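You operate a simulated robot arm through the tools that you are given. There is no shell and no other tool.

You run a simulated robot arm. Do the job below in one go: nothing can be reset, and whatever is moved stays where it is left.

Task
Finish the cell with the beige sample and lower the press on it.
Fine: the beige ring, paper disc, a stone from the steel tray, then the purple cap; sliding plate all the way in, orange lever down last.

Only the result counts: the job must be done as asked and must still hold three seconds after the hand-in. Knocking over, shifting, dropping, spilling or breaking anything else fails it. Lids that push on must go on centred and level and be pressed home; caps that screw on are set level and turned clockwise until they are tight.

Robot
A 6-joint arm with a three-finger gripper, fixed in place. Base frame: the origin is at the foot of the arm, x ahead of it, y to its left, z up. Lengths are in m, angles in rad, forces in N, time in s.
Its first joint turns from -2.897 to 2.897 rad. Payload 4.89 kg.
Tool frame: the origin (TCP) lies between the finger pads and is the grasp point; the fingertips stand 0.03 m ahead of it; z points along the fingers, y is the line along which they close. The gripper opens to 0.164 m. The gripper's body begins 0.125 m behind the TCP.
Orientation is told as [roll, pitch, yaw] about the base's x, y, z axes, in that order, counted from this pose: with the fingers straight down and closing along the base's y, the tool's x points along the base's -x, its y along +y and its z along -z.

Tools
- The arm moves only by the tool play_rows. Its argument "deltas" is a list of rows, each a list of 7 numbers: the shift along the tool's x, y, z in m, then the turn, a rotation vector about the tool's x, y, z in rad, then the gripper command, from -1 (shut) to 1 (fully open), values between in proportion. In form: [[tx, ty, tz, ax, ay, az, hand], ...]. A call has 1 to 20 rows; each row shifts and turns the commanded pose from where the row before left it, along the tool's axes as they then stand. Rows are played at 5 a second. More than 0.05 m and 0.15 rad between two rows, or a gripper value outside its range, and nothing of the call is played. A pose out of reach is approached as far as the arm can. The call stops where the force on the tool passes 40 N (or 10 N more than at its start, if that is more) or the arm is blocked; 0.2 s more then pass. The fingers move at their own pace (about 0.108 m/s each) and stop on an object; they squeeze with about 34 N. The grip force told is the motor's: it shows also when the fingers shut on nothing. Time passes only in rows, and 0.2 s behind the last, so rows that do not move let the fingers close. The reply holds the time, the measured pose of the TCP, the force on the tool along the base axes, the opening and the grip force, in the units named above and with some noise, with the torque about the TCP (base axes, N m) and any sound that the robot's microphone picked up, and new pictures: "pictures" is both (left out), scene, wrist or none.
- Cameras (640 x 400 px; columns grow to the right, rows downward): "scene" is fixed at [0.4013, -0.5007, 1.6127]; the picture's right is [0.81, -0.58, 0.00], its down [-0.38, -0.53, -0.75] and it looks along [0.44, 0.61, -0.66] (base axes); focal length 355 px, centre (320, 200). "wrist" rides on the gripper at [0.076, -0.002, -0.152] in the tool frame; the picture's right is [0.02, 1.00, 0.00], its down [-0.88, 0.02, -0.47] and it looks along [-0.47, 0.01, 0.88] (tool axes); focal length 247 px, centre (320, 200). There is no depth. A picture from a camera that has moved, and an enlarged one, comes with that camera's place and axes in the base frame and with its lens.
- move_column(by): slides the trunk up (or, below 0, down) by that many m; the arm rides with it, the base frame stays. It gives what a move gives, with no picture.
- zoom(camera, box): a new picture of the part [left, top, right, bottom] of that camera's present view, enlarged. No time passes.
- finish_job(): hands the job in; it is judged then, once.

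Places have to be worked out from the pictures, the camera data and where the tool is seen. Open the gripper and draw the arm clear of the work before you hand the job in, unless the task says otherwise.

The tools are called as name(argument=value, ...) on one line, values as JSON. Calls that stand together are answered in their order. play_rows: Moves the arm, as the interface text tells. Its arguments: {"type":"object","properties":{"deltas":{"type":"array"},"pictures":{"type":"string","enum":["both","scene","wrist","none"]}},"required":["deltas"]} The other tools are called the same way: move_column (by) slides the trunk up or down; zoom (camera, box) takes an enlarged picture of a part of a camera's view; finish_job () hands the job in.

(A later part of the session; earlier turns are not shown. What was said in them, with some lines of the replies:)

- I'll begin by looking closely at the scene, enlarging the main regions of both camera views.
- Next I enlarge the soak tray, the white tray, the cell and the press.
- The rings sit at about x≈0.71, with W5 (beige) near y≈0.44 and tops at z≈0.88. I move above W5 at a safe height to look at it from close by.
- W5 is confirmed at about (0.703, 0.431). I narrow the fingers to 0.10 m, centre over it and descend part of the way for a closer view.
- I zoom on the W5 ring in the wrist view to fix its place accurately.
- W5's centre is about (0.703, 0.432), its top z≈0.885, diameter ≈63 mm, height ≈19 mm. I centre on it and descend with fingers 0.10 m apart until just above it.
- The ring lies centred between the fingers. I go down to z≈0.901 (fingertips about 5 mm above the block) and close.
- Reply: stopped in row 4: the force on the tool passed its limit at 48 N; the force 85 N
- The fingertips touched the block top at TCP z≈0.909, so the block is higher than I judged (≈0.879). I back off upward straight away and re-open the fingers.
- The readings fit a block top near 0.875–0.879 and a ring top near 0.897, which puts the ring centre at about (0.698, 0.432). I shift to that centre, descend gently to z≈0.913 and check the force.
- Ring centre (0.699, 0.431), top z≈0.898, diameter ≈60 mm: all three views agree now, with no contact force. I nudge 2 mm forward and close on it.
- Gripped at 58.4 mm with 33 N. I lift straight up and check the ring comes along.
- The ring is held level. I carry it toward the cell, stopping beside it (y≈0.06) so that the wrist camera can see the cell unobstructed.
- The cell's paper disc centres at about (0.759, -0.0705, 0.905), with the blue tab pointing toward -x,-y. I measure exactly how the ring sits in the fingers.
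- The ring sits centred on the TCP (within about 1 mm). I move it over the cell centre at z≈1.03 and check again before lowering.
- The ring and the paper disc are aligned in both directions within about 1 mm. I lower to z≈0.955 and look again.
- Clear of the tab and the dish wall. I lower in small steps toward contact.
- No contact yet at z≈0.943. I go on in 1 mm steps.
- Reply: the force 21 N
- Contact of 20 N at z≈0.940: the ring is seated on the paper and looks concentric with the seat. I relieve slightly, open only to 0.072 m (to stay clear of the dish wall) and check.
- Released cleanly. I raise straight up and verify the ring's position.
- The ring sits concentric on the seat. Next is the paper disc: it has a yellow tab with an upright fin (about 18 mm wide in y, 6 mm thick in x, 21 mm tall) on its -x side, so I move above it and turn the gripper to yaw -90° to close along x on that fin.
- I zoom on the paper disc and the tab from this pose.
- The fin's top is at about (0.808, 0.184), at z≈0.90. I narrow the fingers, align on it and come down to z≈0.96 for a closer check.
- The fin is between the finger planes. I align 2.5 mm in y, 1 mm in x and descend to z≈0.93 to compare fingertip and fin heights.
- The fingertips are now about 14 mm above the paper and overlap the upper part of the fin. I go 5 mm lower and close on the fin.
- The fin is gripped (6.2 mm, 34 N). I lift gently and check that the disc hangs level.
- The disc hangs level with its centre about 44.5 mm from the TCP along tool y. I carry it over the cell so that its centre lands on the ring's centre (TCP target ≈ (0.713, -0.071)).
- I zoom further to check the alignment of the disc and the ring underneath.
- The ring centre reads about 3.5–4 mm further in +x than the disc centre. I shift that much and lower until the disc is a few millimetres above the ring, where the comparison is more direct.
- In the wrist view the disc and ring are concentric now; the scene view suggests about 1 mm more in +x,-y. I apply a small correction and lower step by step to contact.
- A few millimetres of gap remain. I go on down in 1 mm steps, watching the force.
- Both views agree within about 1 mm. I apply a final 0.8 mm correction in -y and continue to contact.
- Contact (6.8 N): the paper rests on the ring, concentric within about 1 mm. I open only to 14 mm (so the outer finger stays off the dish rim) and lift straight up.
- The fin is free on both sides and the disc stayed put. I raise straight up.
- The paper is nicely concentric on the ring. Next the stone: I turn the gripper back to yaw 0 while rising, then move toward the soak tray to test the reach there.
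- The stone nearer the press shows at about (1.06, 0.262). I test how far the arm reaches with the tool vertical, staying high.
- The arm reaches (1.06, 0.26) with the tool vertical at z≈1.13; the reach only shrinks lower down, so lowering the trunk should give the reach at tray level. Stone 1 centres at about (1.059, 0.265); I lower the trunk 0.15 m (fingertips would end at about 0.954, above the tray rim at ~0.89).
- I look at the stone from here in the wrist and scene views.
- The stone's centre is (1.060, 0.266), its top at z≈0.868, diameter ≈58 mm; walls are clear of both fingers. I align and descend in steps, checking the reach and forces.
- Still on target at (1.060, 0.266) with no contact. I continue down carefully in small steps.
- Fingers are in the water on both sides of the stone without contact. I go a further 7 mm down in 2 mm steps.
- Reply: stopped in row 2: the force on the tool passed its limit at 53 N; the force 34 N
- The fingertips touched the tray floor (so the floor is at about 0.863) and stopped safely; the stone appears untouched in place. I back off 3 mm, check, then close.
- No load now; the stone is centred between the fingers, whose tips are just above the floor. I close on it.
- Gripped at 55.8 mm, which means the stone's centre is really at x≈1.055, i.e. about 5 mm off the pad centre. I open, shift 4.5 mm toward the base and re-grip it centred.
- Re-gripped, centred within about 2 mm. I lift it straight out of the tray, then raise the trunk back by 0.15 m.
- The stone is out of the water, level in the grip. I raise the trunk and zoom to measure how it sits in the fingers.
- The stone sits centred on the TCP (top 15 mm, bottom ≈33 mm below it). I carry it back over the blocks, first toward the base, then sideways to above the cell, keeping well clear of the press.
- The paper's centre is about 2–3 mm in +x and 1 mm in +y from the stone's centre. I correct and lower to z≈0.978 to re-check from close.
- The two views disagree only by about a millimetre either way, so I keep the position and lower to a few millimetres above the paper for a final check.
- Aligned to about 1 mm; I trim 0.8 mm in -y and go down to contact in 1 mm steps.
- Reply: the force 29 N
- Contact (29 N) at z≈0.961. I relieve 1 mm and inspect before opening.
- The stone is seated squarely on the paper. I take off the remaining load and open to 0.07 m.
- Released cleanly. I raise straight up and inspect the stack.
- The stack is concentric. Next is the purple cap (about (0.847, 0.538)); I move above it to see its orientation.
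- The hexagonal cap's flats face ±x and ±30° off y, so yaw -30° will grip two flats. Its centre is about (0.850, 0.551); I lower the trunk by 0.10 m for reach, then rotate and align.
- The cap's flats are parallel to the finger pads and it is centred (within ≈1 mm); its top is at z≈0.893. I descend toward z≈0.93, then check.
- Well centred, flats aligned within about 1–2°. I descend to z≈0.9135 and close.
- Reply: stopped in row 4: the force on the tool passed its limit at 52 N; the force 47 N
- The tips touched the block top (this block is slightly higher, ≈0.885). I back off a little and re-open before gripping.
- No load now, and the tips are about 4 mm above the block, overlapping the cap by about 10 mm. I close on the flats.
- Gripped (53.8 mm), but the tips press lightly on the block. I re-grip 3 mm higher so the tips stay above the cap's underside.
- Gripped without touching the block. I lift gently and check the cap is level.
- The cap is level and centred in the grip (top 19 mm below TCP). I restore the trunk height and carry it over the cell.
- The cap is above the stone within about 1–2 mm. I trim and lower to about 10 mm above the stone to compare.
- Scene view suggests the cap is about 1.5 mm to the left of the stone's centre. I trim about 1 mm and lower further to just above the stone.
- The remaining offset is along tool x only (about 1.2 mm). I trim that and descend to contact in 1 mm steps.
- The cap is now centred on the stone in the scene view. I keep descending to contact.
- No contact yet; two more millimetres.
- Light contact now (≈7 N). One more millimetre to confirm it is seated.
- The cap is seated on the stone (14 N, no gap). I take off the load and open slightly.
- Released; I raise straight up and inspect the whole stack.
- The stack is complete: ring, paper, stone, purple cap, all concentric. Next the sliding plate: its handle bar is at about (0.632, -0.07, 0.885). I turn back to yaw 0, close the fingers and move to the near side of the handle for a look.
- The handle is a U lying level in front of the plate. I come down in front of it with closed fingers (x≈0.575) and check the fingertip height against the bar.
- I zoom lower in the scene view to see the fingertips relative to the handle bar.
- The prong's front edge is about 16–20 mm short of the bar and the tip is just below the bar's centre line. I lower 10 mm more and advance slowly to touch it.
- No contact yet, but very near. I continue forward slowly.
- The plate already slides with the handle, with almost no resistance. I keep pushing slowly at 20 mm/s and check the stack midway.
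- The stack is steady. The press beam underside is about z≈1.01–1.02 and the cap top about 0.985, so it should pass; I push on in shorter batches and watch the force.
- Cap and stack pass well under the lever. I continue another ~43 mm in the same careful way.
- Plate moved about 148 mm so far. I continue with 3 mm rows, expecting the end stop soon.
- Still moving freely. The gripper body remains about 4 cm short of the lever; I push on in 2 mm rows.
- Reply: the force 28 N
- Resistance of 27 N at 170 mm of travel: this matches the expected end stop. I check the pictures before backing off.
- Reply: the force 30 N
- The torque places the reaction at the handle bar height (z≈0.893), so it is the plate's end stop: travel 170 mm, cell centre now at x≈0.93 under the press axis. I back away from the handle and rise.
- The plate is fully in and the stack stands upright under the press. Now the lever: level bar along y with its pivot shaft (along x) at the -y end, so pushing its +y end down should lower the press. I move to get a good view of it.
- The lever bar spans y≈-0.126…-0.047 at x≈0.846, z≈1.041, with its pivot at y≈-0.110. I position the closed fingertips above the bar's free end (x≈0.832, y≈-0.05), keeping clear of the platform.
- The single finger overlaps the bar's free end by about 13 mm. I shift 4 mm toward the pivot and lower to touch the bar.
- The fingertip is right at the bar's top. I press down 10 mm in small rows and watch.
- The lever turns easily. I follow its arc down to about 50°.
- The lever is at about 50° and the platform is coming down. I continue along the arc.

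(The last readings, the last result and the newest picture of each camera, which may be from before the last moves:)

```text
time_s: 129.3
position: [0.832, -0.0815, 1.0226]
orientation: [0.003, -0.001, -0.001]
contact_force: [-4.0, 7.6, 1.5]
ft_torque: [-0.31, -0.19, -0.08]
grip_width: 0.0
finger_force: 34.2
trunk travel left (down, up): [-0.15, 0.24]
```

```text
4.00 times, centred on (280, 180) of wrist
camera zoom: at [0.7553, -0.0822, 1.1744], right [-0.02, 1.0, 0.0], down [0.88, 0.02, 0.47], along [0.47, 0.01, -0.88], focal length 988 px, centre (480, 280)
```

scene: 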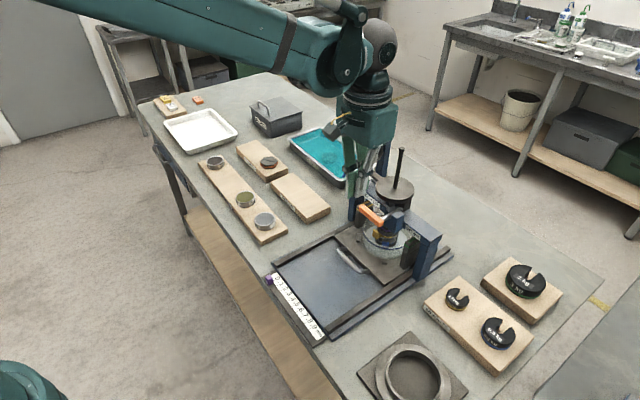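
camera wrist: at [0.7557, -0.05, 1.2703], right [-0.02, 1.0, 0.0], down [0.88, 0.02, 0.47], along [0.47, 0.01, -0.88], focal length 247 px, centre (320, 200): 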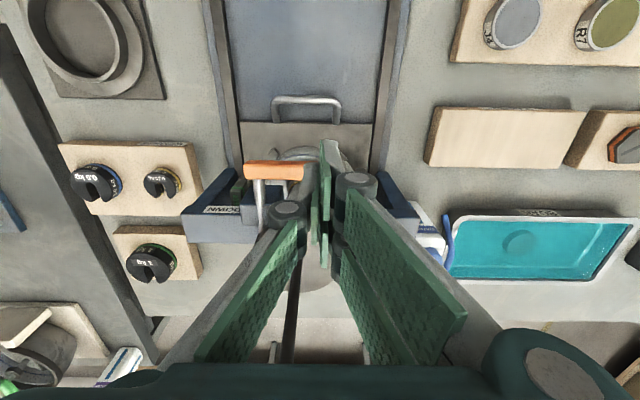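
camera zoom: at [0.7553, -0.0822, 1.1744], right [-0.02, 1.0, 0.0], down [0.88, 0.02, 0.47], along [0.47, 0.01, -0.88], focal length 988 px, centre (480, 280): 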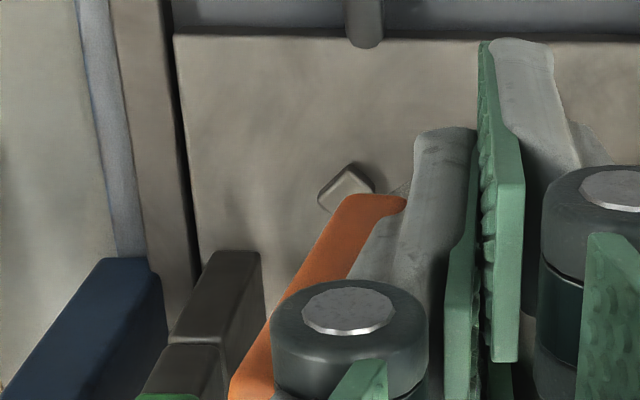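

The lever is nearly vertical. I continue pushing sideways to its end stop, watching the force.

play_rows(deltas=[[0, -0.003, 0.002, 0, 0, 0, -1], [0, -0.003, 0.001, 0, 0, 0, -1], [0, -0.002, 0.001, 0, 0, 0, -1], [0, 0, 0, 0, 0, 0, -1]], pictures="none")

zoom(camera="scene", box=[335, 170, 447, 240])

zoom(camera="wrist", box=[200, 130, 360, 230])

```text
time_s: 129.9
position: [0.8291, -0.0828, 1.0211]
orientation: [0.003, 0.0, 0.001]
contact_force: [-12.4, 11.8, 5.5]
ft_torque: [-0.56, -0.43, -0.16]
grip_width: 0.0
finger_force: 33.9
trunk travel left (down, up): [-0.15, 0.24]
stopped in row 2: the force on the tool passed its limit at 43 N (the readings are from after the stop); the commanded pose is now the measured one
```

```text
5.71 times, centred on (391, 205) of scene
camera zoom: at [0.4013, -0.5007, 1.6127], right [0.81, -0.58, 0.0], down [-0.38, -0.53, -0.75], along [0.44, 0.61, -0.66], focal length 2028 px, centre (-86, 171)
```

zoom: 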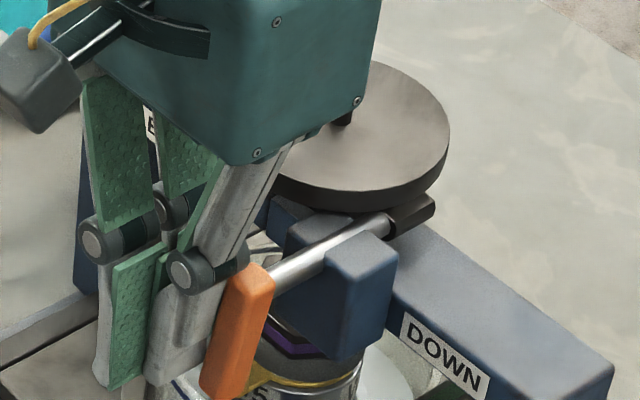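

```text
4.00 times, centred on (280, 180) of wrist
camera zoom: at [0.7535, -0.0845, 1.1723], right [-0.02, 1.0, 0.0], down [0.88, 0.02, 0.47], along [0.47, 0.01, -0.88], focal length 988 px, centre (480, 280)
```

zoom: 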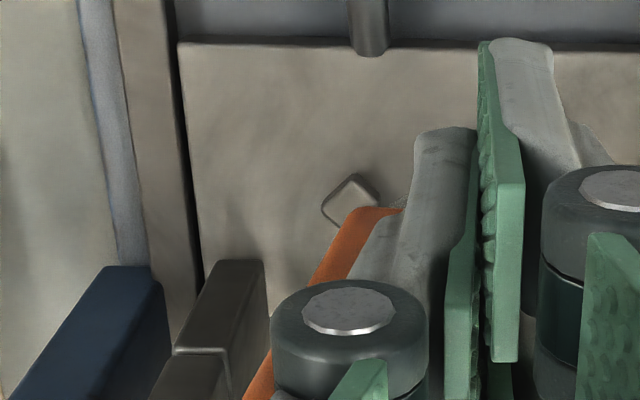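

The push was slipping on the bar's rounded front corner (side force in -x), since the finger overlaps the bar only partly in x. I back off, shift 10 mm in +x for a square contact, and look again.

play_rows(deltas=[[0, 0.003, 0, 0, 0, 0, -1], [0, 0.002, 0, 0, 0, 0, -1], [-0.005, 0, 0, 0, 0, 0, -1], [-0.005, 0, 0, 0, 0, 0, -1], [0, 0, 0, 0, 0, 0, -1]])

zoom(camera="scene", box=[335, 170, 447, 240])

zoom(camera="wrist", box=[200, 130, 360, 230])

```text
time_s: 131.1
position: [0.8415, -0.0809, 1.0181]
orientation: [0.002, 0.0, 0.003]
contact_force: [-3.5, 14.6, 1.2]
ft_torque: [-0.52, -0.07, -0.09]
grip_width: 0.0
finger_force: 33.6
trunk travel left (down, up): [-0.15, 0.24]
camera wrist: at [0.7652, -0.0807, 1.1715], right [-0.02, 1.0, 0.0], down [0.88, 0.02, 0.47], along [0.47, 0.01, -0.88], focal length 247 px, centre (320, 200)
```

scene: 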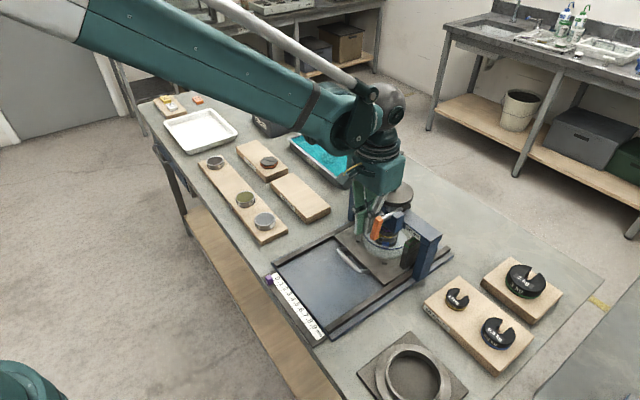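
wrist: 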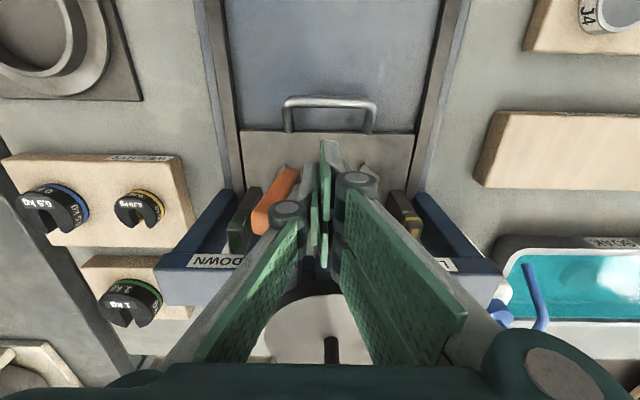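

```text
5.71 times, centred on (391, 205) of scene
camera zoom: at [0.4013, -0.5007, 1.6127], right [0.81, -0.58, 0.0], down [-0.38, -0.53, -0.75], along [0.44, 0.61, -0.66], focal length 2028 px, centre (-86, 171)
```

zoom: 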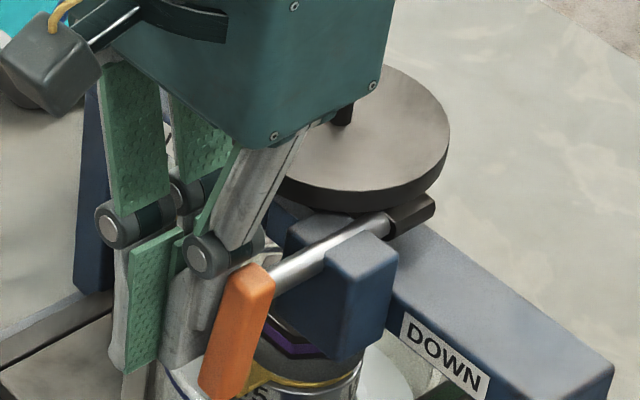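

```text
4.00 times, centred on (280, 180) of wrist
camera zoom: at [0.7652, -0.0807, 1.1715], right [-0.02, 1.0, 0.0], down [0.88, 0.02, 0.47], along [0.47, 0.01, -0.88], focal length 988 px, centre (480, 280)
```

zoom: 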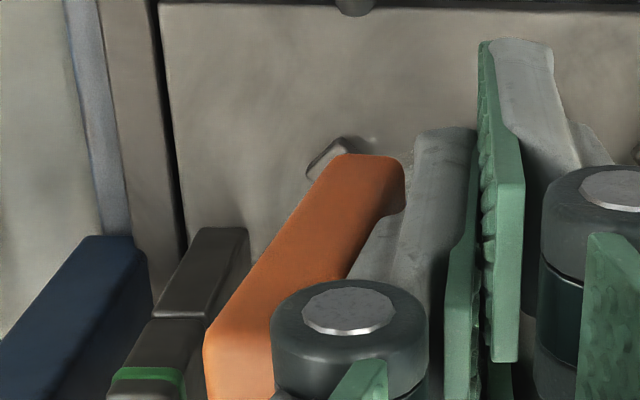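

The finger now meets the bar squarely (reaction in y only). I push on in small steps to see whether it moves further.

play_rows(deltas=[[0, -0.0015, 0, 0, 0, 0, -1], [0, -0.0015, 0, 0, 0, 0, -1], [0, 0, 0, 0, 0, 0, -1]], pictures="none")

zoom(camera="scene", box=[335, 170, 447, 240])

```text
time_s: 131.8
position: [0.8414, -0.0795, 1.0196]
orientation: [0.004, -0.001, 0.003]
contact_force: [0.2, 16.2, 2.3]
ft_torque: [-0.58, 0.03, -0.02]
grip_width: 0.0002
finger_force: 34.0
trunk travel left (down, up): [-0.15, 0.24]
stopped in row 3: the force on the tool passed its limit at 41 N (the readings are from after the stop); the commanded pose is now the measured one
```

```text
5.71 times, centred on (391, 205) of scene
camera zoom: at [0.4013, -0.5007, 1.6127], right [0.81, -0.58, 0.0], down [-0.38, -0.53, -0.75], along [0.44, 0.61, -0.66], focal length 2028 px, centre (-86, 171)
```

zoom: 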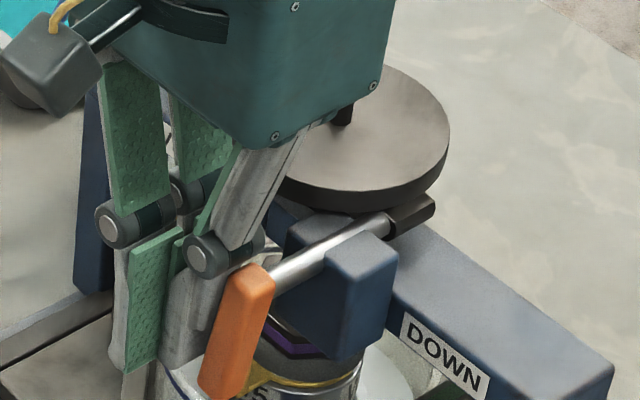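

The torque shows the contact is about 35 mm above the TCP: the finger's knuckle is hitting the bar's short upper end, not the lever's end stop. I back off, raise 18 mm so the knuckle clears the bar, and push again with the fingertip on the lower part.

play_rows(deltas=[[0, 0.004, 0, 0, 0, 0, -1], [0, 0.004, 0, 0, 0, 0, -1], [0, 0, -0.009, 0, 0, 0, -1], [0, 0, -0.009, 0, 0, 0, -1], [0, 0, 0, 0, 0, 0, -1]], pictures="none")

zoom(camera="scene", box=[335, 170, 447, 240])

zoom(camera="wrist", box=[200, 130, 360, 230])

```text
time_s: 133.0
position: [0.8395, -0.0736, 1.0365]
orientation: [0.006, -0.001, 0.003]
contact_force: [0.0, -0.7, -0.3]
ft_torque: [0.01, -0.01, 0.01]
grip_width: 0.0001
finger_force: 34.7
trunk travel left (down, up): [-0.15, 0.24]
```

```text
5.71 times, centred on (391, 205) of scene
camera zoom: at [0.4013, -0.5007, 1.6127], right [0.81, -0.58, 0.0], down [-0.38, -0.53, -0.75], along [0.44, 0.61, -0.66], focal length 2028 px, centre (-86, 171)
```

zoom: 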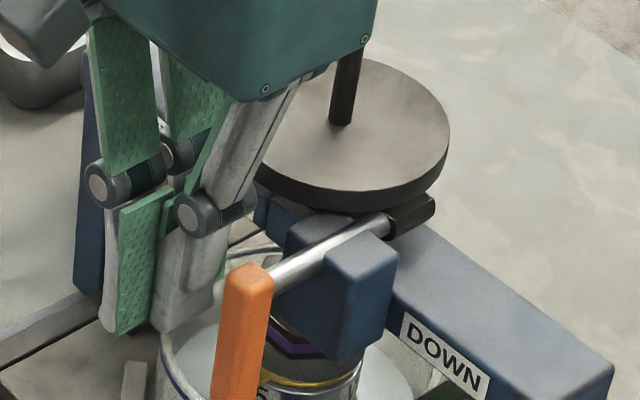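

```text
4.00 times, centred on (280, 180) of wrist
camera zoom: at [0.7641, -0.0745, 1.189], right [-0.02, 1.0, 0.01], down [0.88, 0.02, 0.47], along [0.47, 0.02, -0.88], focal length 988 px, centre (480, 280)
```

zoom: 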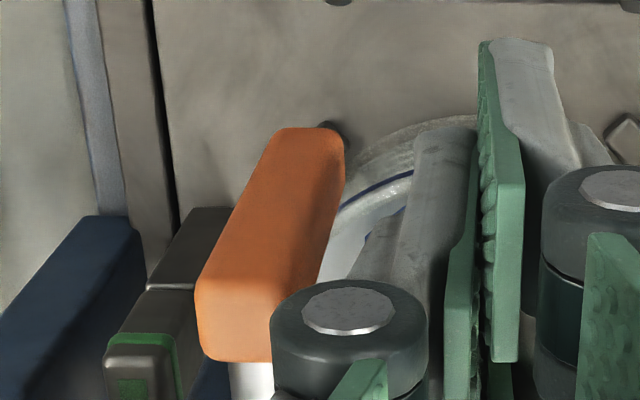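

Once freed, the lever swung to vertical. I look at the gauge, the press and the cap.

zoom(camera="scene", box=[345, 130, 409, 190])

zoom(camera="scene", box=[355, 190, 435, 260])

zoom(camera="wrist", box=[220, 150, 420, 400])

```text
6.67 times, centred on (377, 160) of scene
camera zoom: at [0.4013, -0.5007, 1.6127], right [0.81, -0.58, 0.0], down [-0.38, -0.53, -0.75], along [0.44, 0.61, -0.66], focal length 2366 px, centre (-60, 467)
```

zoom: 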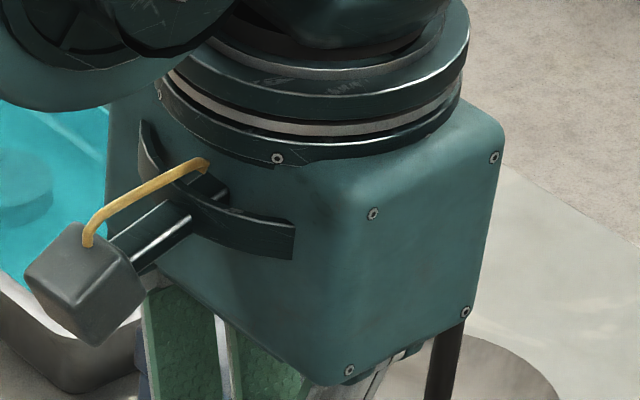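

```text
5.71 times, centred on (395, 225) of scene
camera zoom: at [0.4013, -0.5007, 1.6127], right [0.81, -0.58, 0.0], down [-0.38, -0.53, -0.75], along [0.44, 0.61, -0.66], focal length 2028 px, centre (-109, 57)
```

zoom: 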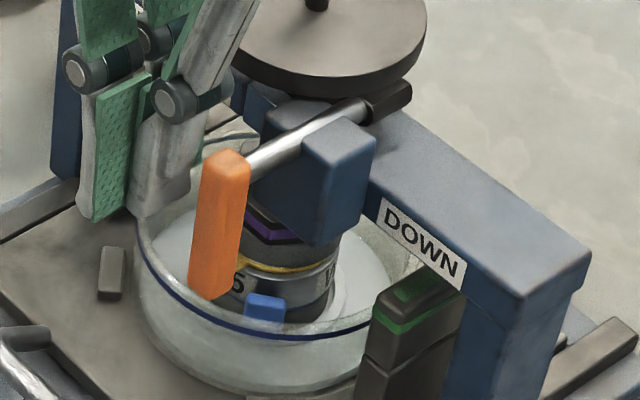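

```text
1.60 times, centred on (320, 275) of wrist
camera zoom: at [0.7641, -0.0745, 1.189], right [-0.02, 1.0, 0.01], down [0.88, 0.02, 0.47], along [0.47, 0.02, -0.88], focal length 395 px, centre (320, 80)
```

zoom: 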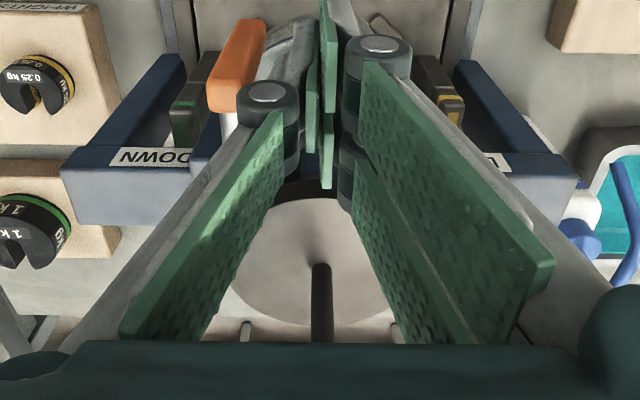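

The lever hangs vertically and the cam has let the platform down. I withdraw upward and back toward the base to view everything unobstructed.

play_rows(deltas=[[0, 0.01, 0, 0, 0, 0, -1], [0, 0.01, 0, 0, 0, 0, -1], [0, 0, -0.02, 0, 0, 0, -1], [0, 0, -0.03, 0, 0, 0, -1], [0, 0, -0.03, 0, 0, 0, -1], [0.02, 0, -0.03, 0, 0, 0, -1], [0.04, 0, 0, 0, 0, 0, -1], [0.04, 0, 0, 0, 0, 0, -1], [0.04, 0, 0, 0, 0, 0, -1], [0, 0, 0, 0, 0, 0, -1]])

zoom(camera="scene", box=[345, 130, 425, 180])

zoom(camera="scene", box=[345, 180, 441, 260])

zoom(camera="wrist", box=[180, 220, 340, 320])

```text
time_s: 135.2
position: [0.6982, -0.0542, 1.146]
orientation: [0.006, -0.001, 0.002]
contact_force: [-0.5, -0.2, 0.0]
ft_torque: [-0.01, -0.12, -0.02]
grip_width: 0.0
finger_force: 34.4
trunk travel left (down, up): [-0.15, 0.24]
camera wrist: at [0.6224, -0.0557, 1.2983], right [-0.02, 1.0, 0.01], down [0.88, 0.02, 0.47], along [0.47, 0.02, -0.88], focal length 247 px, centre (320, 200)
```

scene: 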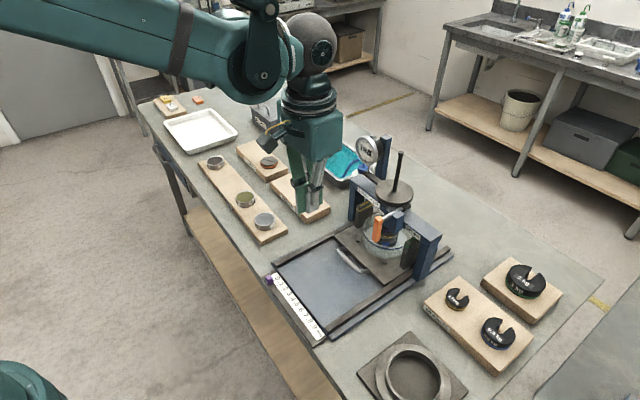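
wrist: 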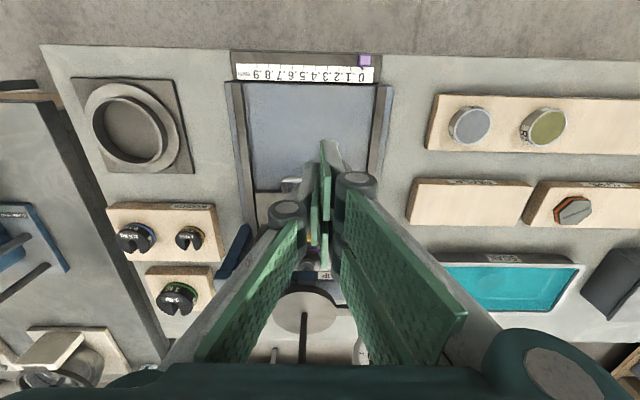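

```text
8.00 times, centred on (385, 155) of scene
camera zoom: at [0.4013, -0.5007, 1.6127], right [0.81, -0.58, 0.0], down [-0.38, -0.53, -0.75], along [0.44, 0.61, -0.66], focal length 2839 px, centre (-200, 560)
```

zoom: 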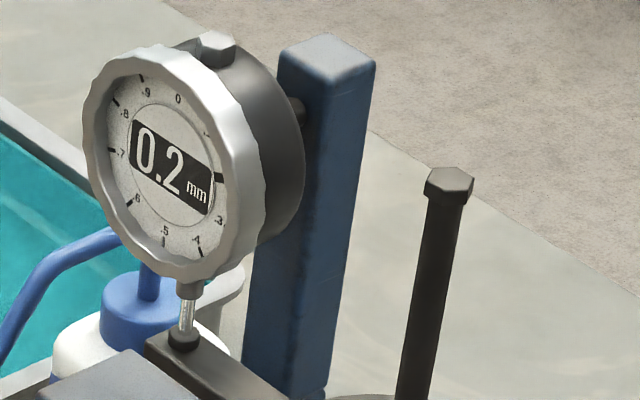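

```text
5.00 times, centred on (393, 220) of scene
camera zoom: at [0.4013, -0.5007, 1.6127], right [0.81, -0.58, 0.0], down [-0.38, -0.53, -0.75], along [0.44, 0.61, -0.66], focal length 1774 px, centre (-45, 100)
```

zoom: 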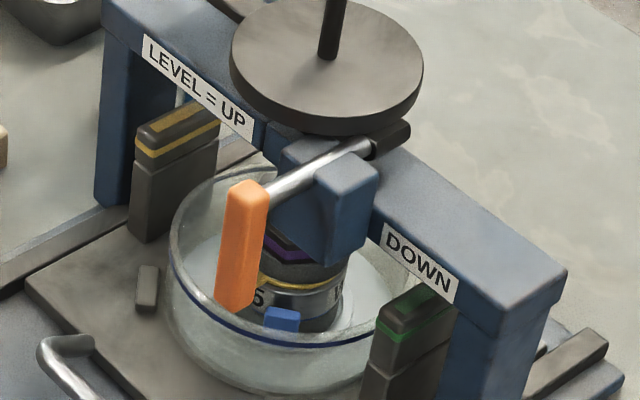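

```text
4.00 times, centred on (260, 270) of wrist
camera zoom: at [0.6224, -0.0557, 1.2983], right [-0.02, 1.0, 0.01], down [0.88, 0.02, 0.47], along [0.47, 0.02, -0.88], focal length 988 px, centre (560, -80)
```

zoom: 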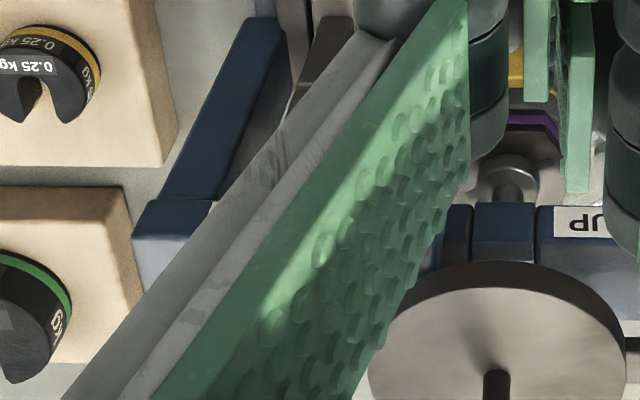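

The gauge moved from -2.4 to 0.2 mm: the press foot rests on the cap, and the lever is vertical. To make sure the lever really is at its down stop, I go back beside it (knuckle above the bar's upper end) and nudge it gently.

play_rows(deltas=[[-0.04, 0, 0, 0, 0, 0, -1], [-0.04, 0, 0, 0, 0, 0, -1], [-0.04, 0, 0, 0, 0, 0, -1], [-0.02, 0, 0.03, 0, 0, 0, -1], [0, 0, 0.03, 0, 0, 0, -1], [0, 0, 0.03, 0, 0, 0, -1], [0, 0, 0.014, 0, 0, 0, -1], [0, -0.01, 0, 0, 0, 0, -1], [0, -0.01, 0, 0, 0, 0, -1], [0, 0, 0, 0, 0, 0, -1]], pictures="none")

zoom(camera="wrist", box=[200, 130, 360, 230])

zoom(camera="scene", box=[345, 180, 441, 260])

```text
time_s: 137.4
position: [0.842, -0.0738, 1.0434]
orientation: [0.004, 0.0, 0.003]
contact_force: [-0.3, 1.0, -1.0]
ft_torque: [-0.03, -0.01, 0.0]
grip_width: 0.0
finger_force: 34.0
trunk travel left (down, up): [-0.15, 0.24]
```

```text
4.00 times, centred on (280, 180) of wrist
camera zoom: at [0.7653, -0.0753, 1.195], right [-0.02, 1.0, 0.01], down [0.88, 0.02, 0.47], along [0.47, 0.02, -0.88], focal length 988 px, centre (480, 280)
```

zoom: 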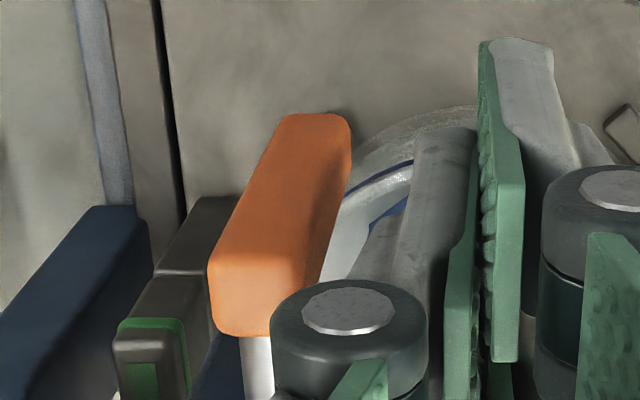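

```text
5.00 times, centred on (393, 220) of scene
camera zoom: at [0.4013, -0.5007, 1.6127], right [0.81, -0.58, 0.0], down [-0.38, -0.53, -0.75], along [0.44, 0.61, -0.66], focal length 1774 px, centre (-45, 100)
```

zoom: 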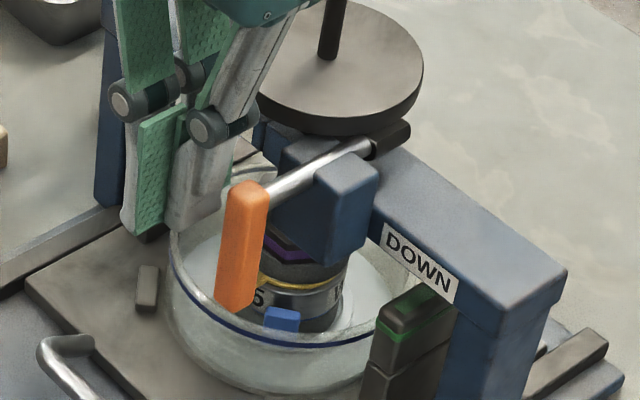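

Clear of the bar by about 12–15 mm. I push gently in -y with 2 mm rows.

play_rows(deltas=[[0, -0.002, 0, 0, 0, 0, -1], [0, -0.002, 0, 0, 0, 0, -1], [0, -0.002, 0, 0, 0, 0, -1], [0, -0.002, 0, 0, 0, 0, -1], [0, 0, 0, 0, 0, 0, -1]], pictures="none")

zoom(camera="scene", box=[345, 180, 441, 260])

```text
time_s: 138.6
position: [0.8414, -0.081, 1.0435]
orientation: [0.006, 0.001, 0.003]
contact_force: [2.1, 5.7, 0.6]
ft_torque: [-0.07, 0.04, 0.03]
grip_width: 0.0003
finger_force: 33.5
trunk travel left (down, up): [-0.15, 0.24]
```

```text
5.00 times, centred on (393, 220) of scene
camera zoom: at [0.4013, -0.5007, 1.6127], right [0.81, -0.58, 0.0], down [-0.38, -0.53, -0.75], along [0.44, 0.61, -0.66], focal length 1774 px, centre (-45, 100)
```

zoom: 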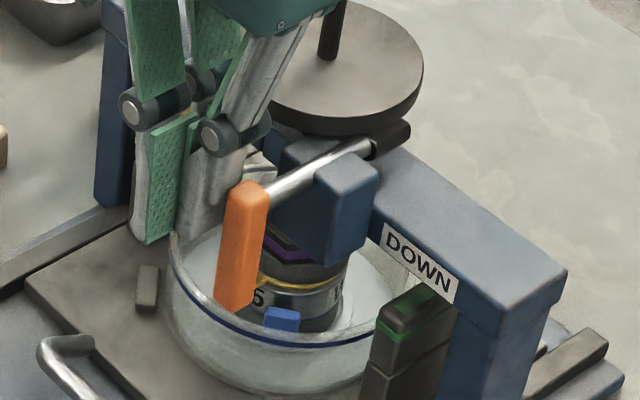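

That touch (6 N) again seems to come from the finger's back near the knuckle. I back off, tilt the fingers about 17° so that the tips lead toward the bar, lower a bit, and repeat the gentle check on the bar's lower end.

play_rows(deltas=[[0, 0.004, 0, 0, 0, 0, -1], [0, 0.006, 0, 0, 0, 0, -1], [0, 0, 0, 0.1, 0, 0, -1], [0, 0, 0, 0.1, 0, 0, -1], [0, 0, 0, 0.1, 0, 0, -1], [0, 0.0027, 0.0086, 0, 0, 0, -1], [0, 0.0027, 0.0086, 0, 0, 0, -1], [0, 0, 0, 0, 0, 0, -1]], pictures="none")

zoom(camera="scene", box=[345, 180, 441, 260])

zoom(camera="wrist", box=[200, 110, 360, 210])

```text
time_s: 140.4
position: [0.842, -0.0722, 1.0257]
orientation: [-0.294, 0.0, 0.003]
contact_force: [-0.1, -0.3, -0.3]
ft_torque: [-0.03, 0.01, 0.01]
grip_width: 0.0002
finger_force: 33.6
trunk travel left (down, up): [-0.15, 0.24]
```

```text
5.00 times, centred on (393, 220) of scene
camera zoom: at [0.4013, -0.5007, 1.6127], right [0.81, -0.58, 0.0], down [-0.38, -0.53, -0.75], along [0.44, 0.61, -0.66], focal length 1774 px, centre (-45, 100)
```

zoom: 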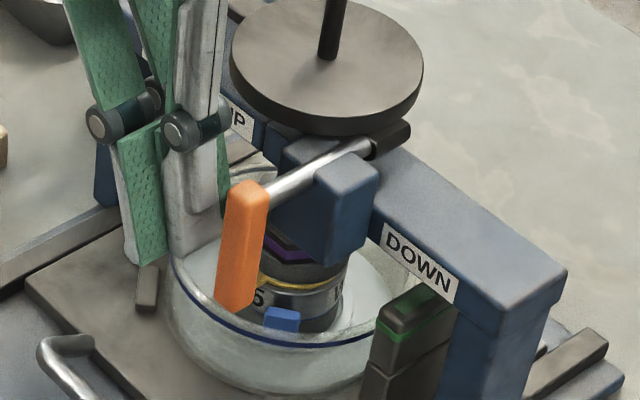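

```text
4.00 times, centred on (280, 160) of wrist
camera zoom: at [0.7653, -0.0285, 1.172], right [-0.02, 0.96, -0.29], down [0.88, 0.16, 0.45], along [0.47, -0.24, -0.85], focal length 988 px, centre (480, 360)
```

zoom: 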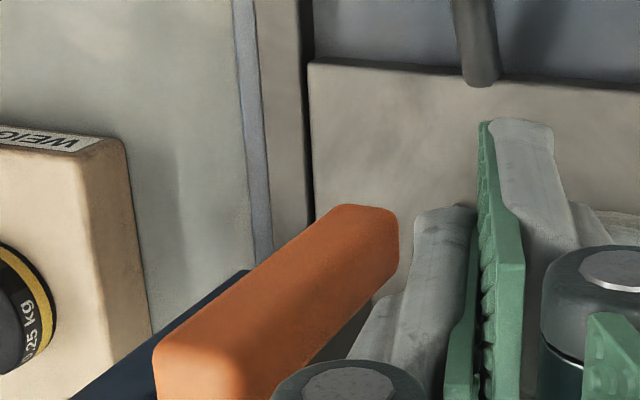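

Now the fingertip leads. I push in -y in 1.5 mm rows.

play_rows(deltas=[[0, -0.00143, 0.00044, 0, 0, 0, -1], [0, -0.00143, 0.00044, 0, 0, 0, -1], [0, -0.00143, 0.00044, 0, 0, 0, -1], [0, -0.00143, 0.00044, 0, 0, 0, -1], [0, 0, 0, 0, 0, 0, -1]], pictures="none")

zoom(camera="scene", box=[345, 180, 441, 260])

```text
time_s: 141.6
position: [0.8409, -0.0768, 1.0258]
orientation: [-0.292, 0.0, 0.003]
contact_force: [-0.2, 0.4, -0.2]
ft_torque: [0.01, -0.01, 0.01]
grip_width: 0.0
finger_force: 34.0
trunk travel left (down, up): [-0.15, 0.24]
```

```text
5.00 times, centred on (393, 220) of scene
camera zoom: at [0.4013, -0.5007, 1.6127], right [0.81, -0.58, 0.0], down [-0.38, -0.53, -0.75], along [0.44, 0.61, -0.66], focal length 1774 px, centre (-45, 100)
```

zoom: 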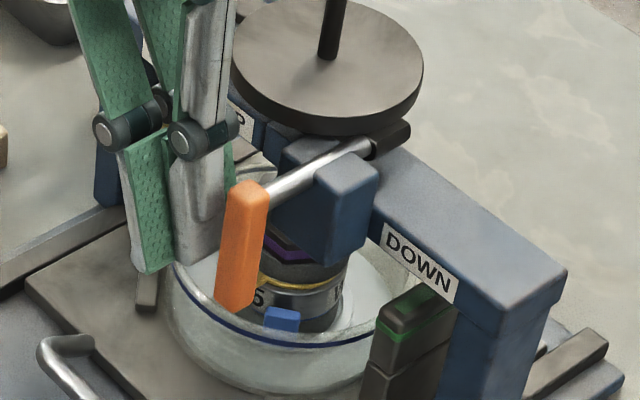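

No contact yet; a few more small rows.

play_rows(deltas=[[0, -0.00143, 0.00044, 0, 0, 0, -1], [0, -0.00143, 0.00044, 0, 0, 0, -1], [0, -0.00143, 0.00044, 0, 0, 0, -1], [0, -0.00143, 0.00044, 0, 0, 0, -1], [0, 0, 0, 0, 0, 0, -1]], pictures="none")

zoom(camera="scene", box=[345, 180, 441, 260])

```text
time_s: 142.8
position: [0.8417, -0.0841, 1.026]
orientation: [-0.292, -0.001, 0.005]
contact_force: [-0.2, -0.6, 0.0]
ft_torque: [0.01, 0.0, 0.0]
grip_width: 0.0
finger_force: 34.4
trunk travel left (down, up): [-0.15, 0.24]
```

```text
5.00 times, centred on (393, 220) of scene
camera zoom: at [0.4013, -0.5007, 1.6127], right [0.81, -0.58, 0.0], down [-0.38, -0.53, -0.75], along [0.44, 0.61, -0.66], focal length 1774 px, centre (-45, 100)
```

zoom: 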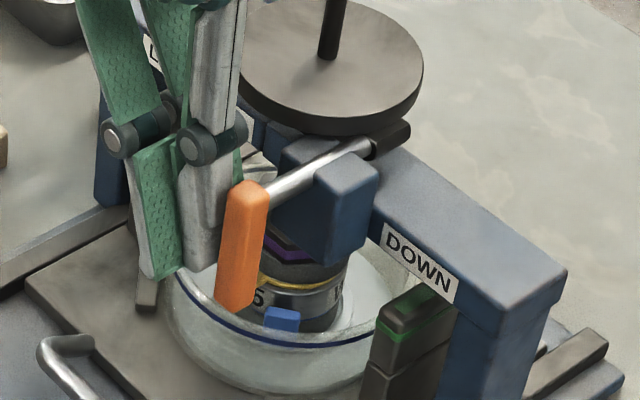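

I check the gap from the wrist camera.

zoom(camera="wrist", box=[200, 110, 360, 210])

play_rows(deltas=[[0, -0.00143, 0.00044, 0, 0, 0, -1], [0, -0.00143, 0.00044, 0, 0, 0, -1], [0, 0, 0, 0, 0, 0, -1]], pictures="none")

zoom(camera="wrist", box=[200, 110, 360, 210])

zoom(camera="scene", box=[345, 180, 441, 260])

```text
4.00 times, centred on (280, 160) of wrist
camera zoom: at [0.7652, -0.0395, 1.1715], right [-0.02, 0.96, -0.29], down [0.88, 0.16, 0.45], along [0.47, -0.24, -0.85], focal length 988 px, centre (480, 360)
```

zoom: 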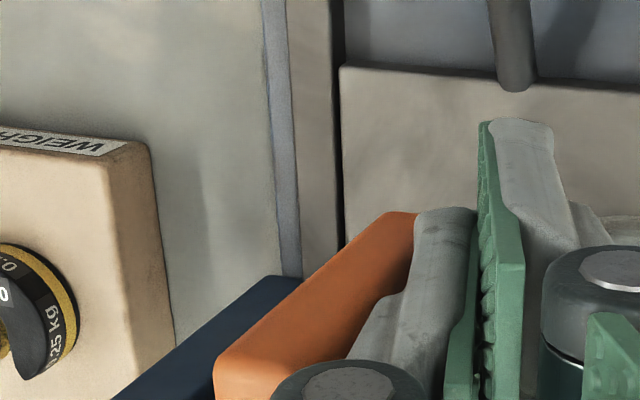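

```text
time_s: 143.6
position: [0.841, -0.0852, 1.0247]
orientation: [-0.293, -0.002, 0.001]
contact_force: [1.1, 14.1, -2.7]
ft_torque: [0.15, 0.0, 0.0]
grip_width: 0.0
finger_force: 34.3
trunk travel left (down, up): [-0.15, 0.24]
```

```text
4.00 times, centred on (280, 160) of wrist
camera zoom: at [0.7649, -0.0412, 1.1716], right [-0.02, 0.96, -0.29], down [0.88, 0.16, 0.45], along [0.47, -0.24, -0.85], focal length 988 px, centre (480, 360)
```

zoom: 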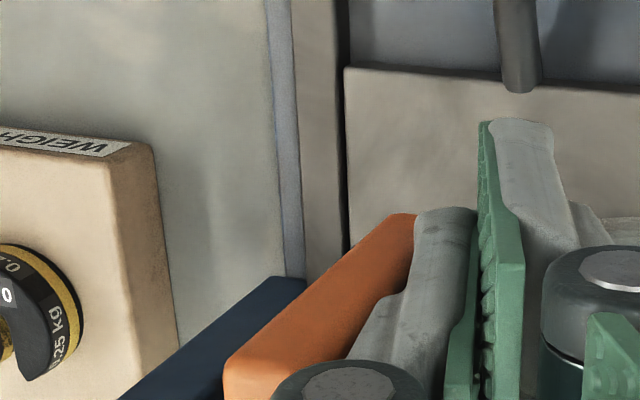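

```text
5.00 times, centred on (393, 220) of scene
camera zoom: at [0.4013, -0.5007, 1.6127], right [0.81, -0.58, 0.0], down [-0.38, -0.53, -0.75], along [0.44, 0.61, -0.66], focal length 1774 px, centre (-45, 100)
```

zoom: 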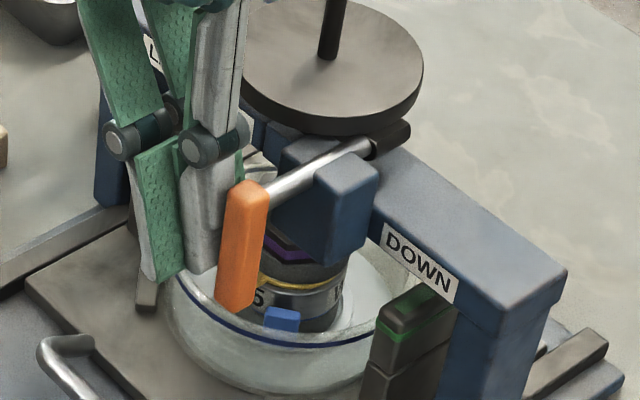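

Firm resistance (14 N, contact below the pivot) and no movement: the lever is at its down stop. I withdraw sideways, straighten the tool, rise, and pull back clear.

play_rows(deltas=[[0, 0.005, -0.0015, 0, 0, 0, -1], [0, 0.01, -0.003, 0, 0, 0, -1], [0, 0.01, -0.003, 0, 0, 0, -1], [0, 0, -0.02, -0.1, 0, 0, -1], [0, 0, -0.02, -0.1, 0, 0, -1], [0, 0, -0.02, -0.094, 0, 0, -1], [0, 0, -0.03, 0, 0, 0, -1], [0, 0, -0.03, 0, 0, 0, -1], [0.02, 0, -0.02, 0, 0, 0, -1], [0.04, 0, 0, 0, 0, 0, -1], [0.04, 0, 0, 0, 0, 0, -1], [0.04, 0, 0, 0, 0, 0, -1], [0.04, 0, 0, 0, 0, 0, -0.5], [0.04, 0, 0, 0, 0, 0, 0], [0.04, 0, 0, 0, 0, 0, 0.5], [0, 0, 0, 0, 0, 0, 0.5], [0, 0, 0, 0, 0, 0, 0.5]])

zoom(camera="scene", box=[345, 180, 441, 260])

zoom(camera="scene", box=[345, 130, 425, 180])

zoom(camera="scene", box=[250, 210, 442, 340])

```text
time_s: 147.2
position: [0.5801, -0.05, 1.1666]
orientation: [0.001, -0.002, 0.003]
contact_force: [-1.1, -0.4, 0.9]
ft_torque: [-0.01, -0.12, -0.01]
grip_width: 0.1227
finger_force: 0.1
trunk travel left (down, up): [-0.15, 0.24]
camera wrist: at [0.5046, -0.0497, 1.3173], right [-0.02, 1.0, 0.0], down [0.88, 0.02, 0.47], along [0.47, 0.01, -0.88], focal length 247 px, centre (320, 200)
```

scene: 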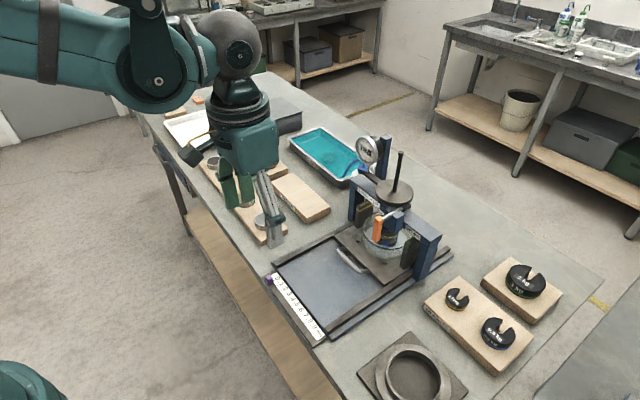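
wrist: 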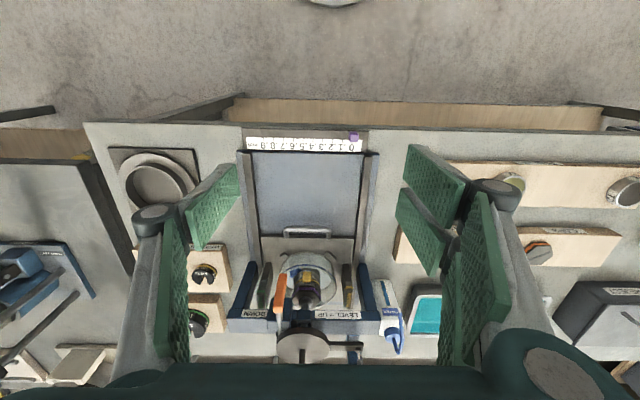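

```text
5.00 times, centred on (393, 220) of scene
camera zoom: at [0.4013, -0.5007, 1.6127], right [0.81, -0.58, 0.0], down [-0.38, -0.53, -0.75], along [0.44, 0.61, -0.66], focal length 1774 px, centre (-45, 100)
```

zoom: 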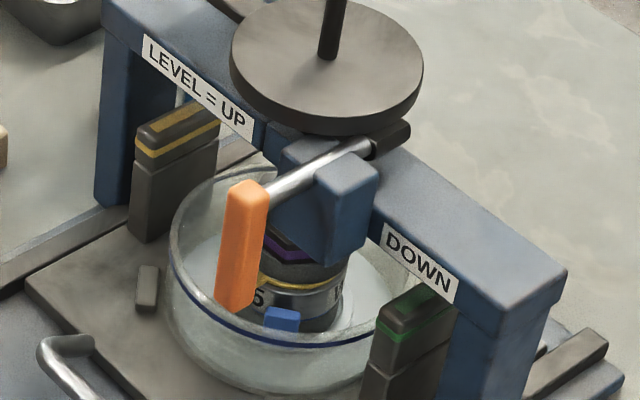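

```text
8.00 times, centred on (385, 155) of scene
camera zoom: at [0.4013, -0.5007, 1.6127], right [0.81, -0.58, 0.0], down [-0.38, -0.53, -0.75], along [0.44, 0.61, -0.66], focal length 2839 px, centre (-200, 560)
```

zoom: 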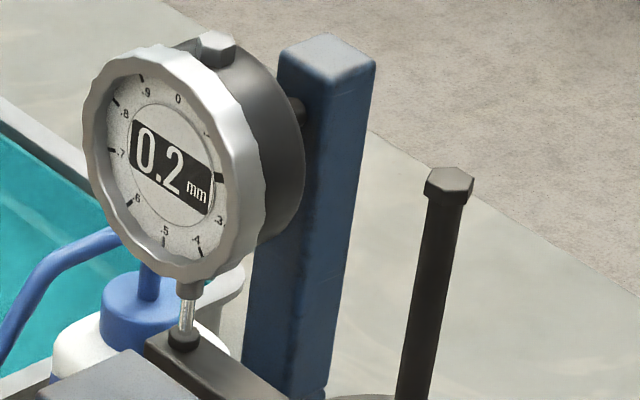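

```text
3.08 times, centred on (346, 275) of scene
camera zoom: at [0.4013, -0.5007, 1.6127], right [0.81, -0.58, 0.0], down [-0.38, -0.53, -0.75], along [0.44, 0.61, -0.66], focal length 1092 px, centre (240, -31)
```

zoom: 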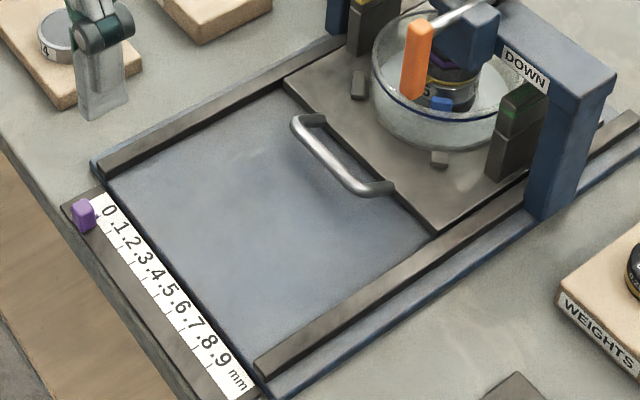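

Lever down, gauge steady at 0.2 mm, plate fully in, gripper open and clear. One last close look at the cell under the press and at the other objects before handing in.

zoom(camera="wrist", box=[230, 220, 390, 370])

zoom(camera="scene", box=[140, 80, 380, 240])

```text
2.67 times, centred on (310, 295) of wrist
camera zoom: at [0.5046, -0.0497, 1.3173], right [-0.02, 1.0, 0.0], down [0.88, 0.02, 0.47], along [0.47, 0.01, -0.88], focal length 659 px, centre (347, -53)
```

zoom: 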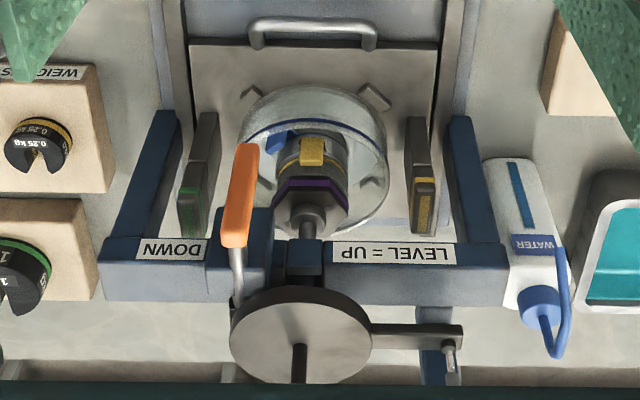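

```text
2.50 times, centred on (260, 160) of scene
camera zoom: at [0.4013, -0.5007, 1.6127], right [0.81, -0.58, 0.0], down [-0.38, -0.53, -0.75], along [0.44, 0.61, -0.66], focal length 887 px, centre (470, 300)
```

zoom: 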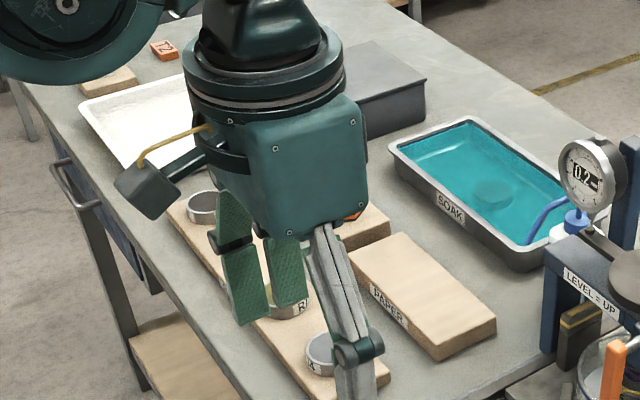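

The press foot stands on the centre of the purple cap, the lever is down at its stop, the plate is fully in, and everything else is in its place. The gripper is open and clear, so I hand the job in.

finish_job()

```text
The job is handed in.
```

I finished the cell with the beige sample (W5) and lowered the press on it. The job has been handed in, but no verdict has come back.

- **Stack:** From the bottom it is the beige ring, the paper disc, a stone from the steel soak tray, then the purple cap. Each part sits centred to about 1 mm by the camera views.
- **Plate:** It slid in 170 mm and stopped firmly at 27 N. The cell is now under the press.
- **Lever:** It points straight down and did not move when pushed at about 14 N. The dial gauge went from -2.4 mm to 0.2 mm, and the press foot stands on the cap.

While picking up parts, the fingertips pressed on the ring block, the cap block and the soak tray floor. Those three contacts were stopped at about 50 N by the force limit. The cap block contact shifted the purple cap about 2 mm before I gripped it. I saw nothing else move, spill or tip in the final pictures.

I left the purple slider on the ruler at 0, since the task did not mention it. The gripper is open and clear of the work.
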